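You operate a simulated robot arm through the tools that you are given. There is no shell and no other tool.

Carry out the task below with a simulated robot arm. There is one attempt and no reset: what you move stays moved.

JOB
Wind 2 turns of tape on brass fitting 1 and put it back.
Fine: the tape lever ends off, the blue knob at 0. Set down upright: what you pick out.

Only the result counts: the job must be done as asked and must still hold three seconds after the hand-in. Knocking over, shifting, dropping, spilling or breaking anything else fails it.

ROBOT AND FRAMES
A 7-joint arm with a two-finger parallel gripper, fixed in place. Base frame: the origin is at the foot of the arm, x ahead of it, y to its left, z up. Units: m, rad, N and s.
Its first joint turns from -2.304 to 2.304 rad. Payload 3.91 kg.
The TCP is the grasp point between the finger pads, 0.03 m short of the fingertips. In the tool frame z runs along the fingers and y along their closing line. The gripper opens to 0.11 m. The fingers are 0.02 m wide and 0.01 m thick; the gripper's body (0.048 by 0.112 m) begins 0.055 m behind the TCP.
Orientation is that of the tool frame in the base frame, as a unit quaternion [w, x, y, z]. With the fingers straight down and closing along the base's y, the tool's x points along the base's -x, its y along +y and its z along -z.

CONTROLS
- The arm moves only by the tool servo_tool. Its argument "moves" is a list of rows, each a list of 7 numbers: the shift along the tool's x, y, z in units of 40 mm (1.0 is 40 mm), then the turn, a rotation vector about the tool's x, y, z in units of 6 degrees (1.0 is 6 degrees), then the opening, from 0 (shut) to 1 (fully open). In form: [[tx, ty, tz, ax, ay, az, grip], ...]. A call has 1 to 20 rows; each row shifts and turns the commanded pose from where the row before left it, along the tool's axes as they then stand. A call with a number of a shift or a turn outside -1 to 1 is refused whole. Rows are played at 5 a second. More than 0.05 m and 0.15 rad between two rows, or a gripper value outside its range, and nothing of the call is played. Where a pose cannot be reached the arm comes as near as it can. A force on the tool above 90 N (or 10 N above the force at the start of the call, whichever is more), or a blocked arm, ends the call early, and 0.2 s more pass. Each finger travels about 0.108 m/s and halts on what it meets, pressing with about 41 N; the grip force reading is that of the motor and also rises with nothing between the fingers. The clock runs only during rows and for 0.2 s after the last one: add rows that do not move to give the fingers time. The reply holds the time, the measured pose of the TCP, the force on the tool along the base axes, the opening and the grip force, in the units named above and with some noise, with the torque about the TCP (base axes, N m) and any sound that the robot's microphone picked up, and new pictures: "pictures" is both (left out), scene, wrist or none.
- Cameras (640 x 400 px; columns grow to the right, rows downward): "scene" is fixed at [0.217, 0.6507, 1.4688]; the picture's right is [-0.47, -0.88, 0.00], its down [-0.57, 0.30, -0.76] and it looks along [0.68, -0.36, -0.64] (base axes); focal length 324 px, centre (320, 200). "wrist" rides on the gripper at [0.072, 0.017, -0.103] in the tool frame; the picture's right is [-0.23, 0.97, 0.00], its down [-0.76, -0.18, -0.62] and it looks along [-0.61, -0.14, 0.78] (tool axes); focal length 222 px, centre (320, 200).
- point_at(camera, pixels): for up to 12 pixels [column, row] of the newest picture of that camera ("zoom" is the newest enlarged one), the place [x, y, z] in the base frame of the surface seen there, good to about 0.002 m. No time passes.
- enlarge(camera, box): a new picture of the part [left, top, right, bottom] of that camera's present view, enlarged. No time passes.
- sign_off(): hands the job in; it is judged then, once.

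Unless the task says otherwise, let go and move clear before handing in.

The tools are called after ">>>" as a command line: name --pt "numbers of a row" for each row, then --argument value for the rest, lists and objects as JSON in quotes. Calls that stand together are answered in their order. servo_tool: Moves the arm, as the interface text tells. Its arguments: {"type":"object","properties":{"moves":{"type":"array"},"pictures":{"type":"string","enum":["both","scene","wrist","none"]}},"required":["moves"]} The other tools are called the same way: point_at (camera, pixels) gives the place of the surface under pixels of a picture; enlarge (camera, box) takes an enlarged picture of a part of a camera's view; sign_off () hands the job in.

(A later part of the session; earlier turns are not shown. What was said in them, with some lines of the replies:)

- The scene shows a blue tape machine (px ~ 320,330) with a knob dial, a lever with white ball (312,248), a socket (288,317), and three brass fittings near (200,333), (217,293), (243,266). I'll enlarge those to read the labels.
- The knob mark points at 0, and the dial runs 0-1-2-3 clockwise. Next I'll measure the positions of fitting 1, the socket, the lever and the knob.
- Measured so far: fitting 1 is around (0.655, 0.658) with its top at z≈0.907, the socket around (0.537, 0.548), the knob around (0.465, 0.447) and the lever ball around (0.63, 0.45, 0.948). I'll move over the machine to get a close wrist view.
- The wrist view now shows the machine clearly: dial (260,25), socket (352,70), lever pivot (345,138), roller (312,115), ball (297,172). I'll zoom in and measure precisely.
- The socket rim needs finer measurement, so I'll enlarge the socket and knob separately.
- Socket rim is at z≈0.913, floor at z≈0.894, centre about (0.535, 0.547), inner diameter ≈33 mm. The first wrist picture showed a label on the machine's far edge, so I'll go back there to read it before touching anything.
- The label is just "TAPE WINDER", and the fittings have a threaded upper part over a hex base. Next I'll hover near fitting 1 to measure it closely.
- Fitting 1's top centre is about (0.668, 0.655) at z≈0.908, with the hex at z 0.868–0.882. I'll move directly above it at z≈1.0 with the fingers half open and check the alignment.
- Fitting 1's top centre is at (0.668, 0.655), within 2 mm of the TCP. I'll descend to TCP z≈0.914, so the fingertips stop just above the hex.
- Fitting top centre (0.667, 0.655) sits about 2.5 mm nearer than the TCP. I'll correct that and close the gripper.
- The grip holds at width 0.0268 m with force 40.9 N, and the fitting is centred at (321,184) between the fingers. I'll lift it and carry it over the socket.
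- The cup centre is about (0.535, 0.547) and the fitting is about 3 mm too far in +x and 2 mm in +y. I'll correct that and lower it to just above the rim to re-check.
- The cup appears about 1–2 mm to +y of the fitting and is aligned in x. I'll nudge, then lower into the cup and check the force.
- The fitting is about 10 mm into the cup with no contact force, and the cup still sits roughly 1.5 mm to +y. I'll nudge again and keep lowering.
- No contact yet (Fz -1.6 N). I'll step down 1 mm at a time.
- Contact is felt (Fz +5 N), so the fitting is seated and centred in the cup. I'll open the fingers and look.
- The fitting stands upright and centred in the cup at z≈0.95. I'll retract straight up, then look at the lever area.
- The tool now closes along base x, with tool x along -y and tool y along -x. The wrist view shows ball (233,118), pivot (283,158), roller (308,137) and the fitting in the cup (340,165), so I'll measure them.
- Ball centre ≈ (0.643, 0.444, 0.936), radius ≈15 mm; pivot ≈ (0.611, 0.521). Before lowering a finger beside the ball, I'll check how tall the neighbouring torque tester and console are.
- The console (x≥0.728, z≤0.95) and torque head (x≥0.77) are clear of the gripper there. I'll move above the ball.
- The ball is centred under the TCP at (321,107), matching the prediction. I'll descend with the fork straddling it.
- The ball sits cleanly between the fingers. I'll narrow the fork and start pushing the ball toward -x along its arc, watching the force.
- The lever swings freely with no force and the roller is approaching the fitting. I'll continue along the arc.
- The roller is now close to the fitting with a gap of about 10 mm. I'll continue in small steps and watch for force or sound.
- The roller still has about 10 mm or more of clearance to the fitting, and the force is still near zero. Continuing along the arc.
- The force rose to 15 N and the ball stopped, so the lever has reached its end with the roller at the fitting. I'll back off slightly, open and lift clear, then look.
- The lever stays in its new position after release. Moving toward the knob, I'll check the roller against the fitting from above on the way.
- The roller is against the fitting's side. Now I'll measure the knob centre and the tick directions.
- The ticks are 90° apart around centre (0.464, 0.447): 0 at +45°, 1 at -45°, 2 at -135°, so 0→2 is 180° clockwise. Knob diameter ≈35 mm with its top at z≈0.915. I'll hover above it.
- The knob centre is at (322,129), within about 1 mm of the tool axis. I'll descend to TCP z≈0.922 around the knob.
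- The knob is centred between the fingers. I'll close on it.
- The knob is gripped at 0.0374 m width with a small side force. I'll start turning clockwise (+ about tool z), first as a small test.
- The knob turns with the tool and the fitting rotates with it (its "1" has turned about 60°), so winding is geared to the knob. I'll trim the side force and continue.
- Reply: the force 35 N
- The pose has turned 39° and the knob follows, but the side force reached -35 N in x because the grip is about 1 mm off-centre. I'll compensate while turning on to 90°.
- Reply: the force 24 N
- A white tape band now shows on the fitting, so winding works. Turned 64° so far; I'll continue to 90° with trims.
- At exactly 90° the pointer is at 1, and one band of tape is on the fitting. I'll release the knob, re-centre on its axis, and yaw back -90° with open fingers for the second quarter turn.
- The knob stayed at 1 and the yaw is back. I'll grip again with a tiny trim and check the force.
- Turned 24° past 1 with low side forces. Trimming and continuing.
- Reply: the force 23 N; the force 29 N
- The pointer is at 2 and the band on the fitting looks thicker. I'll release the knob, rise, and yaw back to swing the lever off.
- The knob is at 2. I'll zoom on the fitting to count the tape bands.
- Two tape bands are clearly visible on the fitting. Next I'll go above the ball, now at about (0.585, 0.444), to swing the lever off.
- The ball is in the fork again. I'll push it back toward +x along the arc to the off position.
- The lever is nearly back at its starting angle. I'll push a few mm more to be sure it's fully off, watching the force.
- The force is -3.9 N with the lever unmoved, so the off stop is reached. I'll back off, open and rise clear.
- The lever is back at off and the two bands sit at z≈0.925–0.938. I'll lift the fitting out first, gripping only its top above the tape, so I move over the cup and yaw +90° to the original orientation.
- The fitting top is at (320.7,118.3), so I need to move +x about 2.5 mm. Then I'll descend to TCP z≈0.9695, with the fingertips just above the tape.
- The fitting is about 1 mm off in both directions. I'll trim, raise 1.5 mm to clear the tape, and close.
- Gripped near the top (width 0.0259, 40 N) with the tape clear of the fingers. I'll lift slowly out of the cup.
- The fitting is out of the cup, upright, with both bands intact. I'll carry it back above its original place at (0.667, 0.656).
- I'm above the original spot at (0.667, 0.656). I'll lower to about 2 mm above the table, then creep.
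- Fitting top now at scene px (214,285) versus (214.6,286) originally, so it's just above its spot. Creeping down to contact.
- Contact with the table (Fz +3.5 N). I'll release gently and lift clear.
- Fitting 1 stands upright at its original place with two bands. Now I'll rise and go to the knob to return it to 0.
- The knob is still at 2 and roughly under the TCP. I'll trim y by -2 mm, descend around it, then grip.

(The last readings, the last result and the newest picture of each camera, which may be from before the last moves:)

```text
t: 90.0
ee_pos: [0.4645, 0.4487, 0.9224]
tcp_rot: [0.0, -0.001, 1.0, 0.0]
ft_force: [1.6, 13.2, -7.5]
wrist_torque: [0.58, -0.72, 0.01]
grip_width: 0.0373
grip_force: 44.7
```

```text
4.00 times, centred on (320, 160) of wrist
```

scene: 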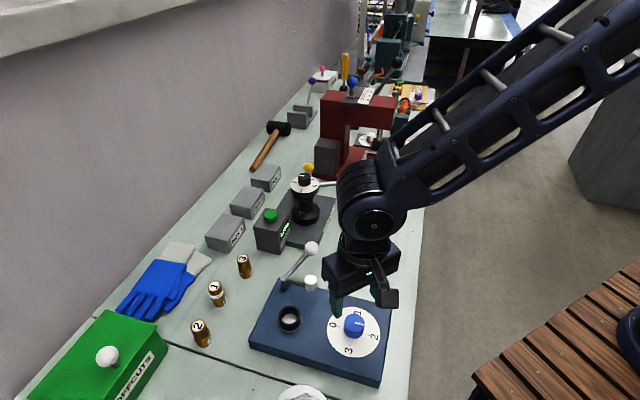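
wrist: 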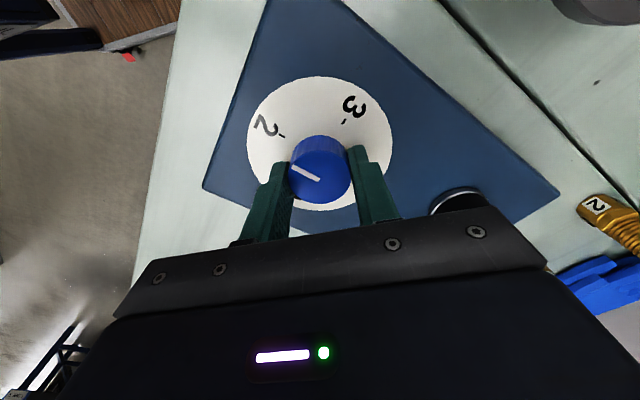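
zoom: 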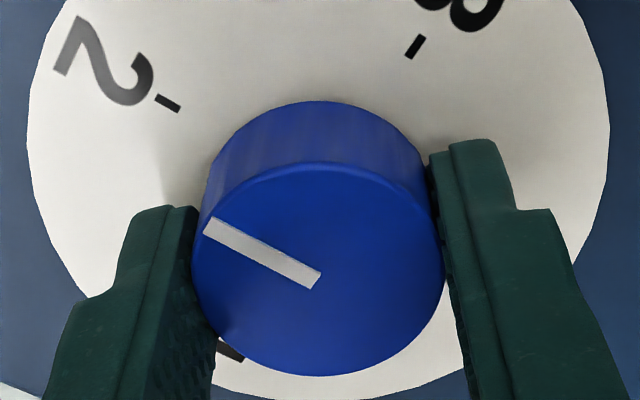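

The grip matches the picture at the end of the second turn. I'll trim +y and start turning back counter-clockwise (negative about tool z).

>>> servo_tool --pt "0 0.02 0 0 0 0 0.28" --pt "0 0 0 0 0 -0.6 0.28" --pt "0 0 0 0 0 -0.7 0.28" --pt "0 0 0 0 0 -0.7 0.28" --pt "0 0 0 0 0 -0.7 0.28" --pt "0 0 0 0 0 -0.7 0.28" --pt "0 0 0 0 0 -0.6 0.28" --pt "0 0 0 0 0 0 0.28" --pictures "none"

```text
t: 91.8
ee_pos: [0.4651, 0.4494, 0.9217]
tcp_rot: [0.002, -0.211, 0.977, 0.001]
ft_force: [7.2, 35.8, 25.1]
wrist_torque: [0.75, -0.36, -0.01]
grip_width: 0.0375
grip_force: 45.6
```

Fy has risen to +36 N. I'll trim in +y and measure the response before turning more.

>>> servo_tool --pt "-0.012 0.018 -0.008 0 0 0 0.28" --pt "0 0 0 0 0 0 0.28" --pictures "none"

```text
t: 92.4
ee_pos: [0.4647, 0.4498, 0.9231]
tcp_rot: [0.0, -0.209, 0.978, 0.001]
ft_force: [3.5, 32.8, 24.8]
wrist_torque: [1.08, -0.55, -0.05]
grip_width: 0.0375
grip_force: 44.8
```

>>> servo_tool --pt "-0.012 0.03 -0.015 0 0 0 0.28" --pt "0 0 0 0 0 0 0.28" --pt "0 0 0 0 0 0 0.28" --pictures "wrist"

>>> enlarge --camera "wrist" --box '[240, 110, 400, 210]'

```text
t: 93.2
ee_pos: [0.4635, 0.4495, 0.9222]
tcp_rot: [-0.001, -0.21, 0.978, -0.001]
ft_force: [-0.2, 22.9, 14.2]
wrist_torque: [0.56, -0.05, 0.0]
grip_width: 0.0373
grip_force: 45.0
```

wrist: 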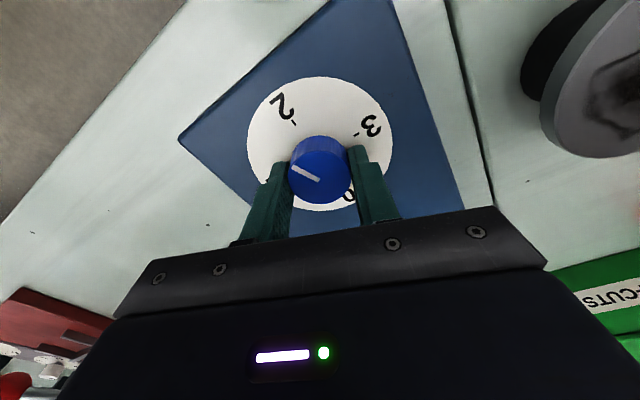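

```text
4.00 times, centred on (320, 160) of wrist
```

zoom: 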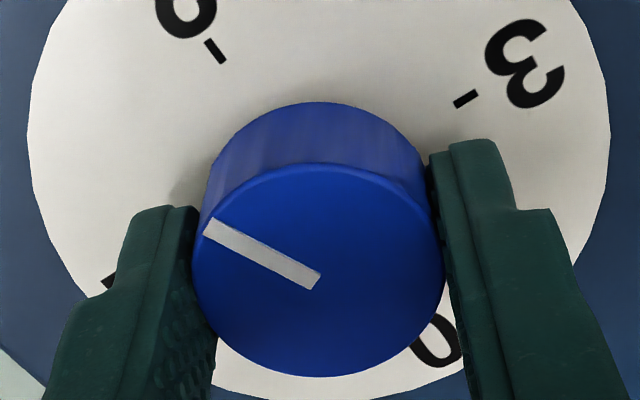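

The side force persists in the closing direction, so I'll release here (the knob holds its position), look at the true offset, and re-grip centred.

>>> servo_tool --pt "0 0 0 0 0 0 0.4" --pt "0 0 0 0 0 0 0.6" --pt "0 0 0 0 0 0 0.6" --pt "0 0 0 0 0 0 0.6" --pictures "wrist"

>>> enlarge --camera "wrist" --box '[240, 110, 400, 210]'

```text
t: 94.2
ee_pos: [0.4648, 0.4494, 0.9215]
tcp_rot: [0.0, -0.21, 0.978, 0.001]
ft_force: [-0.4, -0.6, -0.2]
wrist_torque: [-0.06, 0.01, 0.01]
grip_width: 0.0661
grip_force: 0.0
```

wrist: 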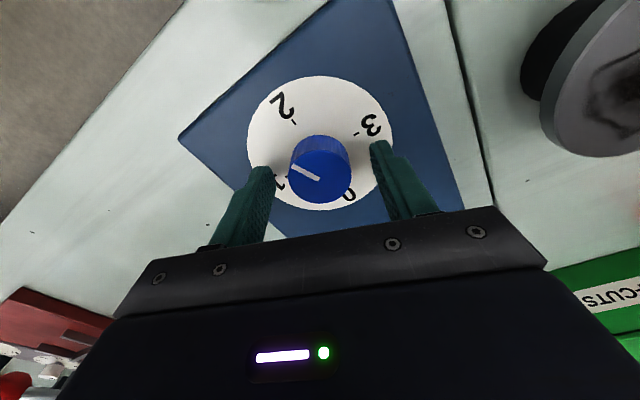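

```text
4.00 times, centred on (320, 160) of wrist
```

zoom: 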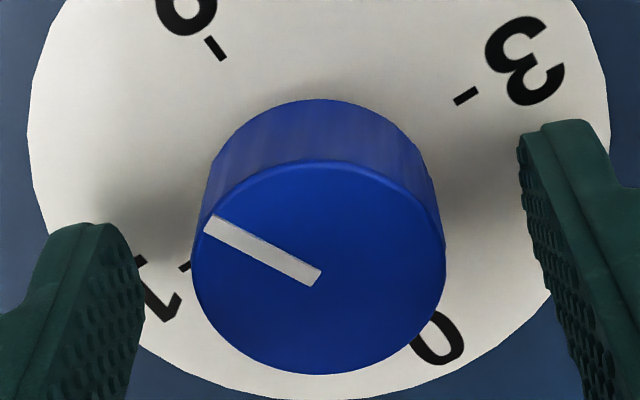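

After release the force is zero, and comparing earlier views shows the true aligned knob row is about 178.4, so the remaining offset is about 1 mm along tool x. I'll correct it, re-grip, and continue turning back.

>>> servo_tool --pt "0.0275 0 0 0 0 0 0.6" --pt "0 0 0 0 0 0 0.45" --pt "0 0 0 0 0 0 0.28" --pt "0 0 0 0 0 0 0.28" --pt "0 0 0 0 0 0 0.28" --pictures "none"

```text
t: 95.4
ee_pos: [0.4637, 0.4481, 0.9229]
tcp_rot: [0.0, -0.21, 0.978, 0.0]
ft_force: [1.3, -4.0, 0.7]
wrist_torque: [-0.1, 0.01, -0.01]
grip_width: 0.0372
grip_force: 45.1
```

Forces are small now (under 5 N). I'll continue turning back counter-clockwise.

>>> servo_tool --pt "0 0 0 0 0 -0.6 0.28" --pt "0 0 0 0 0 -0.7 0.28" --pt "0 0 0 0 0 -0.7 0.28" --pt "0 0 0 0 0 -0.7 0.28" --pt "0 0 0 0 0 -0.7 0.28" --pt "0 0 0 0 0 -0.7 0.28" --pt "0 0 0 0 0 0 0.28" --pictures "none"

```text
t: 97.0
ee_pos: [0.4643, 0.449, 0.922]
tcp_rot: [0.0, -0.413, 0.911, -0.001]
ft_force: [3.2, -7.8, -7.6]
wrist_torque: [0.38, -0.77, 0.04]
grip_width: 0.0374
grip_force: 44.7
```

>>> servo_tool --pt "0 0 0 0 0 -0.687 0.28" --pt "0 0 0 0 0 -0.687 0.28" --pt "0 0 0 0 0 -0.687 0.28" --pt "0 0 0 0 0 -0.687 0.28" --pt "0 0 0 0 0 -0.687 0.28" --pt "0 0 0 0 0 -0.687 0.28" --pt "0 0 0 0 0 -0.687 0.28" --pt "0 0 0 0 0 -0.687 0.28" --pt "0 0 0 0 0 -0.687 0.28" --pt "0 0 0 0 0 -0.687 0.28" --pt "0 0 0 0 0 0 0.28" --pictures "wrist"

>>> enlarge --camera "wrist" --box '[240, 110, 400, 210]'

>>> enlarge --camera "scene" --box '[250, 250, 380, 350]'

```text
t: 99.4
ee_pos: [0.4627, 0.4508, 0.9224]
tcp_rot: [0.0, 0.708, -0.707, -0.001]
ft_force: [-0.9, -9.4, 13.5]
wrist_torque: [0.64, 0.36, 0.03]
grip_width: 0.0372
grip_force: 44.9
```

wrist: 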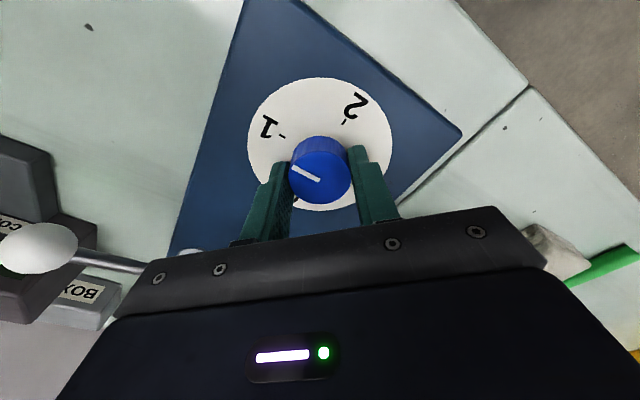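

```text
4.00 times, centred on (320, 160) of wrist
```

zoom: 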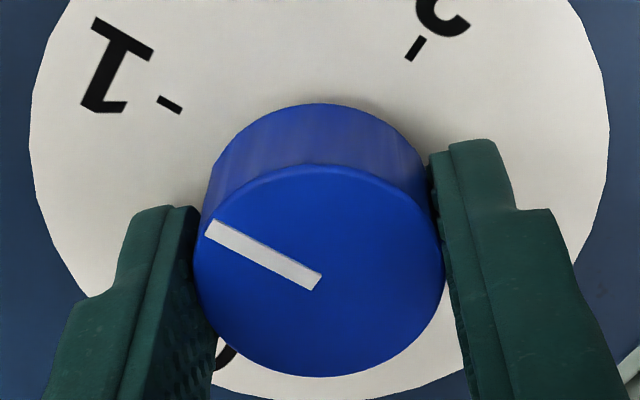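

```text
4.00 times, centred on (315, 300) of scene
```

zoom: 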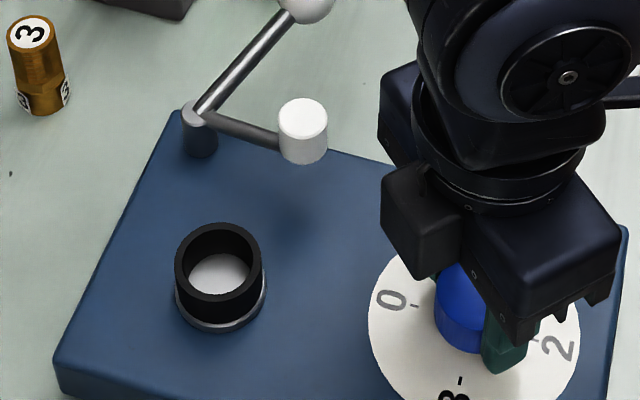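

The knob is back at 1. I'll release, yaw +90° with open fingers, and re-grip for the last quarter turn.

>>> servo_tool --pt "0 0 0 0 0 0 0.4" --pt "0 0 0 0 0 0 0.6" --pt "0.0175 0 0 0 0 0 0.6" --pt "0 0 0 0 0 1 0.6" --pt "0 0 0 0 0 1 0.6" --pt "0 0 0 0 0 1 0.6" --pt "0 0 0 0 0 1 0.6" --pt "0 0 0 0 0 1 0.6" --pt "0 0 0 0 0 1 0.6" --pt "0 0 0 0 0 1 0.6" --pt "0 0 0 0 0 1 0.6" --pt "0 0 0 0 0 1 0.6" --pt "0 0 0 0 0 1 0.6" --pt "0 0 0 0 0 1 0.6" --pt "0 0 0 0 0 1 0.6" --pt "0 0 0 0 0 1 0.6" --pt "0 0 0 0 0 1 0.6" --pt "0 0 0 0 0 1 0.6" --pt "0 0 0 0 0 0 0.6" --pictures "wrist"

>>> enlarge --camera "wrist" --box '[240, 110, 400, 210]'

```text
t: 103.4
ee_pos: [0.4626, 0.4486, 0.9225]
tcp_rot: [0.001, 0.001, 1.0, 0.0]
ft_force: [-0.2, 0.8, 0.3]
wrist_torque: [-0.01, 0.0, 0.01]
grip_width: 0.066
grip_force: 0.0
```

wrist: 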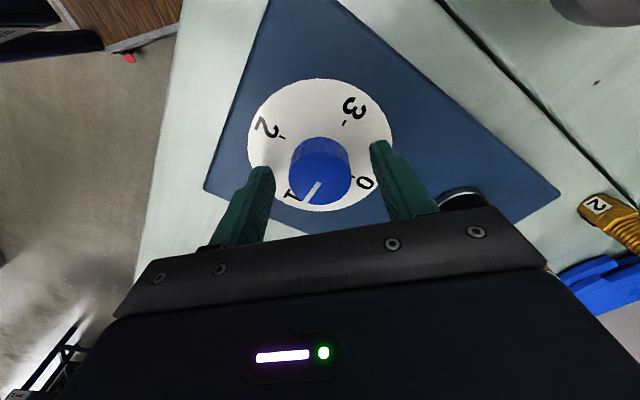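

```text
4.00 times, centred on (320, 160) of wrist
```

zoom: 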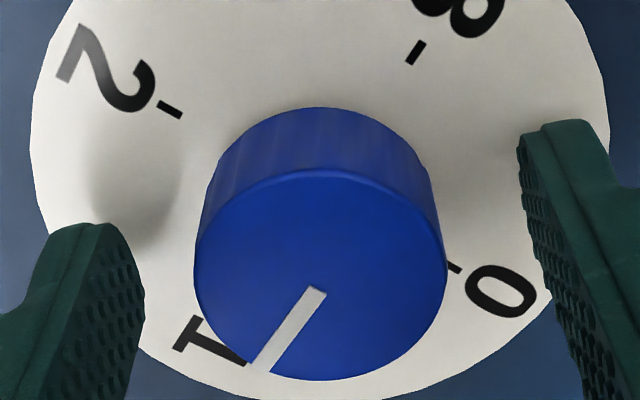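

The knob is centred (row 178.9). I'll grip and turn the final 90° back to 0.

>>> servo_tool --pt "0 0 0 0 0 0 0.45" --pt "0 0 0 0 0 0 0.28" --pt "0 0 0 0 0 0 0.28" --pt "0 0 0 0 0 0 0.28" --pt "0 0 0 0 0 -0.6 0.28" --pt "0 0 0 0 0 -0.7 0.28" --pt "0 0 0 0 0 -0.7 0.28" --pt "0 0 0 0 0 -0.7 0.28" --pt "0 0 0 0 0 -0.7 0.28" --pt "0 0 0 0 0 -0.7 0.28" --pt "0 0 0 0 0 0 0.28" --pictures "none"

```text
t: 105.8
ee_pos: [0.4632, 0.4504, 0.9215]
tcp_rot: [0.0, -0.213, 0.977, 0.0]
ft_force: [-1.6, 3.5, -5.3]
wrist_torque: [0.82, -0.82, 0.02]
grip_width: 0.0375
grip_force: 45.1
```

>>> servo_tool --pt "0 0 0 0 0 -0.68 0.28" --pt "0 0 0 0 0 -0.68 0.28" --pt "0 0 0 0 0 -0.68 0.28" --pt "0 0 0 0 0 -0.68 0.28" --pt "0 0 0 0 0 -0.68 0.28" --pt "0 0 0 0 0 -0.68 0.28" --pt "0 0 0 0 0 -0.68 0.28" --pt "0 0 0 0 0 -0.68 0.28" --pt "0 0 0 0 0 0 0.28" --pictures "none"

```text
t: 107.8
ee_pos: [0.4636, 0.4482, 0.9226]
tcp_rot: [0.001, -0.478, 0.878, 0.001]
ft_force: [-0.8, 11.5, 11.2]
wrist_torque: [0.0, 0.67, 0.01]
grip_width: 0.0374
grip_force: 45.0
```

>>> servo_tool --pt "0 0 0 0 0 -0.6825 0.28" --pt "0 0 0 0 0 -0.6825 0.28" --pt "0 0 0 0 0 -0.6825 0.28" --pt "0 0 0 0 0 -0.6825 0.28" --pt "0 0 0 0 0 -0.6825 0.28" --pt "0 0 0 0 0 -0.6825 0.28" --pt "0 0 0 0 0 -0.6825 0.28" --pt "0 0 0 0 0 -0.6825 0.28" --pt "0 0 0 0 0 0 0.28" --pictures "wrist"

>>> enlarge --camera "wrist" --box '[240, 110, 400, 210]'

```text
t: 109.8
ee_pos: [0.4637, 0.45, 0.9224]
tcp_rot: [0.0, 0.708, -0.707, 0.001]
ft_force: [9.7, 18.7, -9.6]
wrist_torque: [1.5, -0.42, -0.03]
grip_width: 0.0374
grip_force: 44.7
```

wrist: 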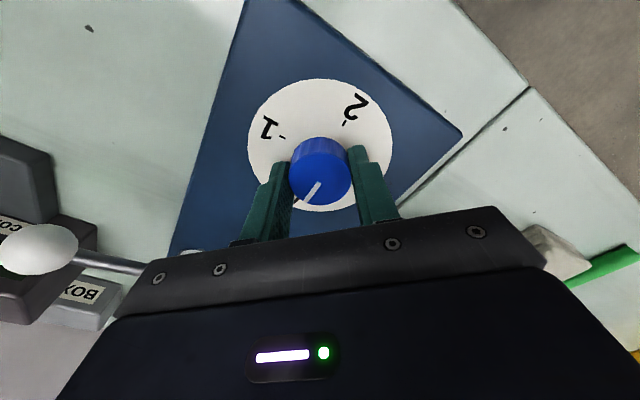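

```text
4.00 times, centred on (320, 160) of wrist
```

zoom: 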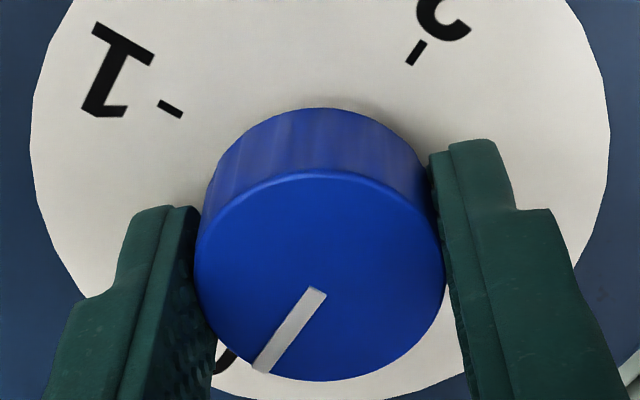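

The picture matches the very first grip, so the pointer is at 0. I'll release, rise well clear, and verify everything.

>>> servo_tool --pt "0 0 0 0 0 0 0.4" --pt "0 0 0 0 0 0 0.6" --pt "0 0 0 0 0 0 0.6" --pt "0 0 -0.5 0 0 0 0.6" --pt "0 0 -0.9 0 0 0 0.6" --pt "0 0 -0.95 0 0 0 0.6" --pt "0 0 -0.95 0 0 0 0.6" --pt "0 0 -0.95 0 0 0 0.6" --pt "0 0 0 0 0 0 0.6" --pt "0 0 0 0 0 0 0.6"

>>> enlarge --camera "wrist" --box '[260, 40, 380, 115]'

>>> enlarge --camera "scene" --box '[160, 220, 420, 400]'

```text
t: 112.0
ee_pos: [0.4622, 0.4488, 1.0941]
tcp_rot: [0.0, -0.707, 0.708, 0.0]
ft_force: [0.6, 0.3, -0.1]
wrist_torque: [0.02, -0.02, -0.01]
grip_width: 0.0661
grip_force: 0.1
```

scene: 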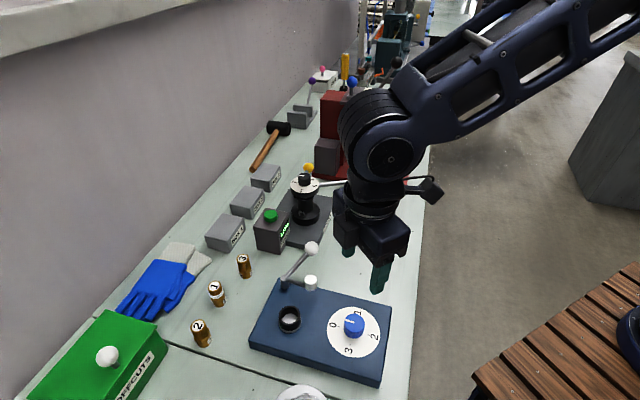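
wrist: 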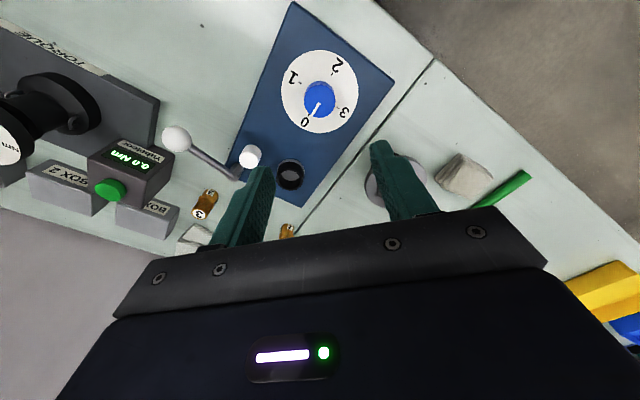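

```text
5.33 times, centred on (320, 78) of wrist
```

zoom: 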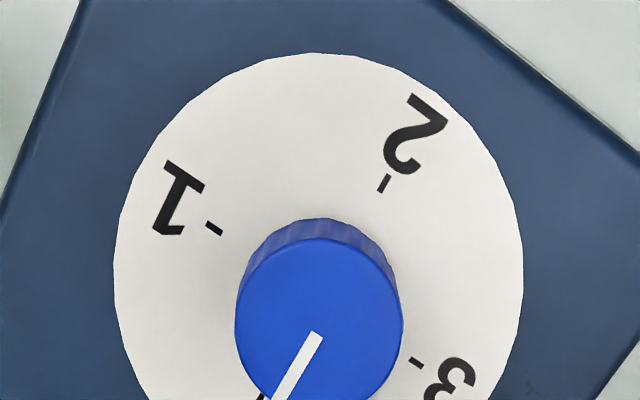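

```text
2.22 times, centred on (290, 310) of scene
```

zoom: 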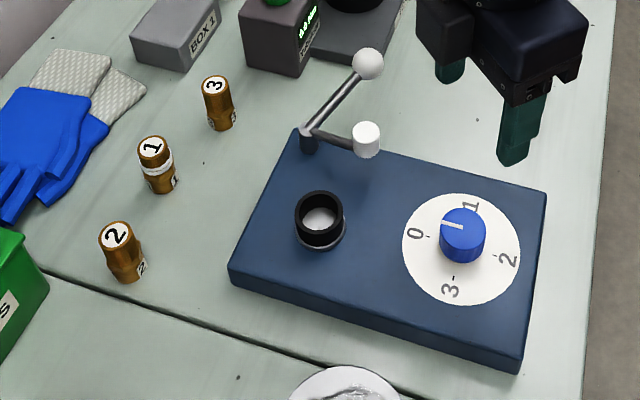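

Everything matches the start image: the lever and knob are the same, and fitting 1 is upright in place with tape. I'll do one close check of the pointer and the fitting before handing in.

>>> enlarge --camera "scene" --box '[322, 295, 386, 360]'

>>> enlarge --camera "scene" --box '[192, 272, 240, 312]'

>>> point_at --camera "zoom" --pixels '[[306, 140], [345, 330], [330, 250]]'

>>> enlarge --camera "wrist" --box '[270, 60, 370, 130]'

```text
6.15 times, centred on (354, 328) of scene
```

zoom: 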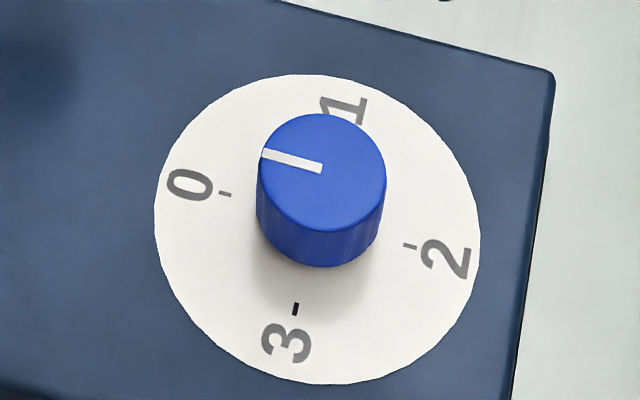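

```text
10.00 times, centred on (216, 292) of scene
```

zoom: 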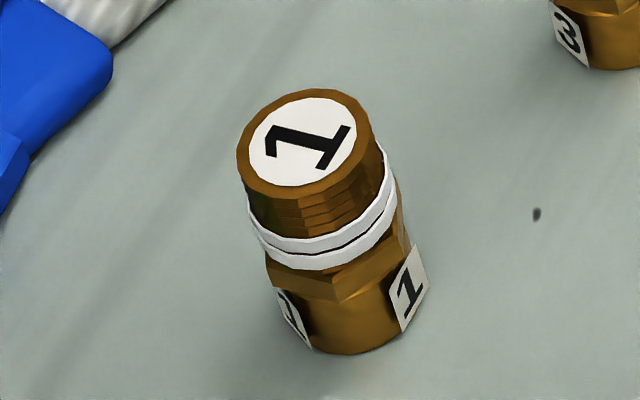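

```text
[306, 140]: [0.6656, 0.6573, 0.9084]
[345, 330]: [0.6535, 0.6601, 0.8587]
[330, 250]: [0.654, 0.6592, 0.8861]
```

```text
5.71 times, centred on (320, 95) of wrist
```

zoom: 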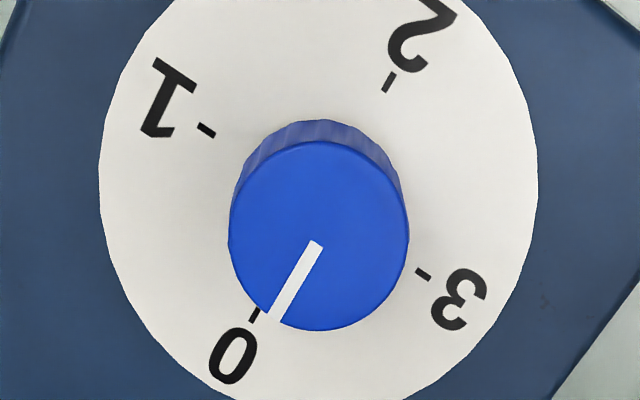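

Fitting 1 stands upright at (0.666, 0.657) with two tape bands, the knob mark points at the 0 tick, the lever is at its off stop, and the gripper is clear at z≈1.09. Handing in.

>>> sign_off

```text
The job is handed in.
```

Brass fitting 1 has 2 turns of tape on it and is standing upright back in its original spot, within a millimetre or two. I've handed the job in; no verdict came back.

- **Tape:** two bands show on the fitting, just above the hex.
- **Lever:** it is back against its off stop, where it started.
- **Blue knob:** it is back at 0, to within a degree or two.
- **Rest of the bench:** comparing the first and last pictures of the work area, nothing else looks moved. The gripper is open and clear.

While turning the knob, side force on the gripper peaked at about 36 N because my grip was slightly off centre. I re-centred before the final part of the turn back, and the winder shows no sign of having shifted.
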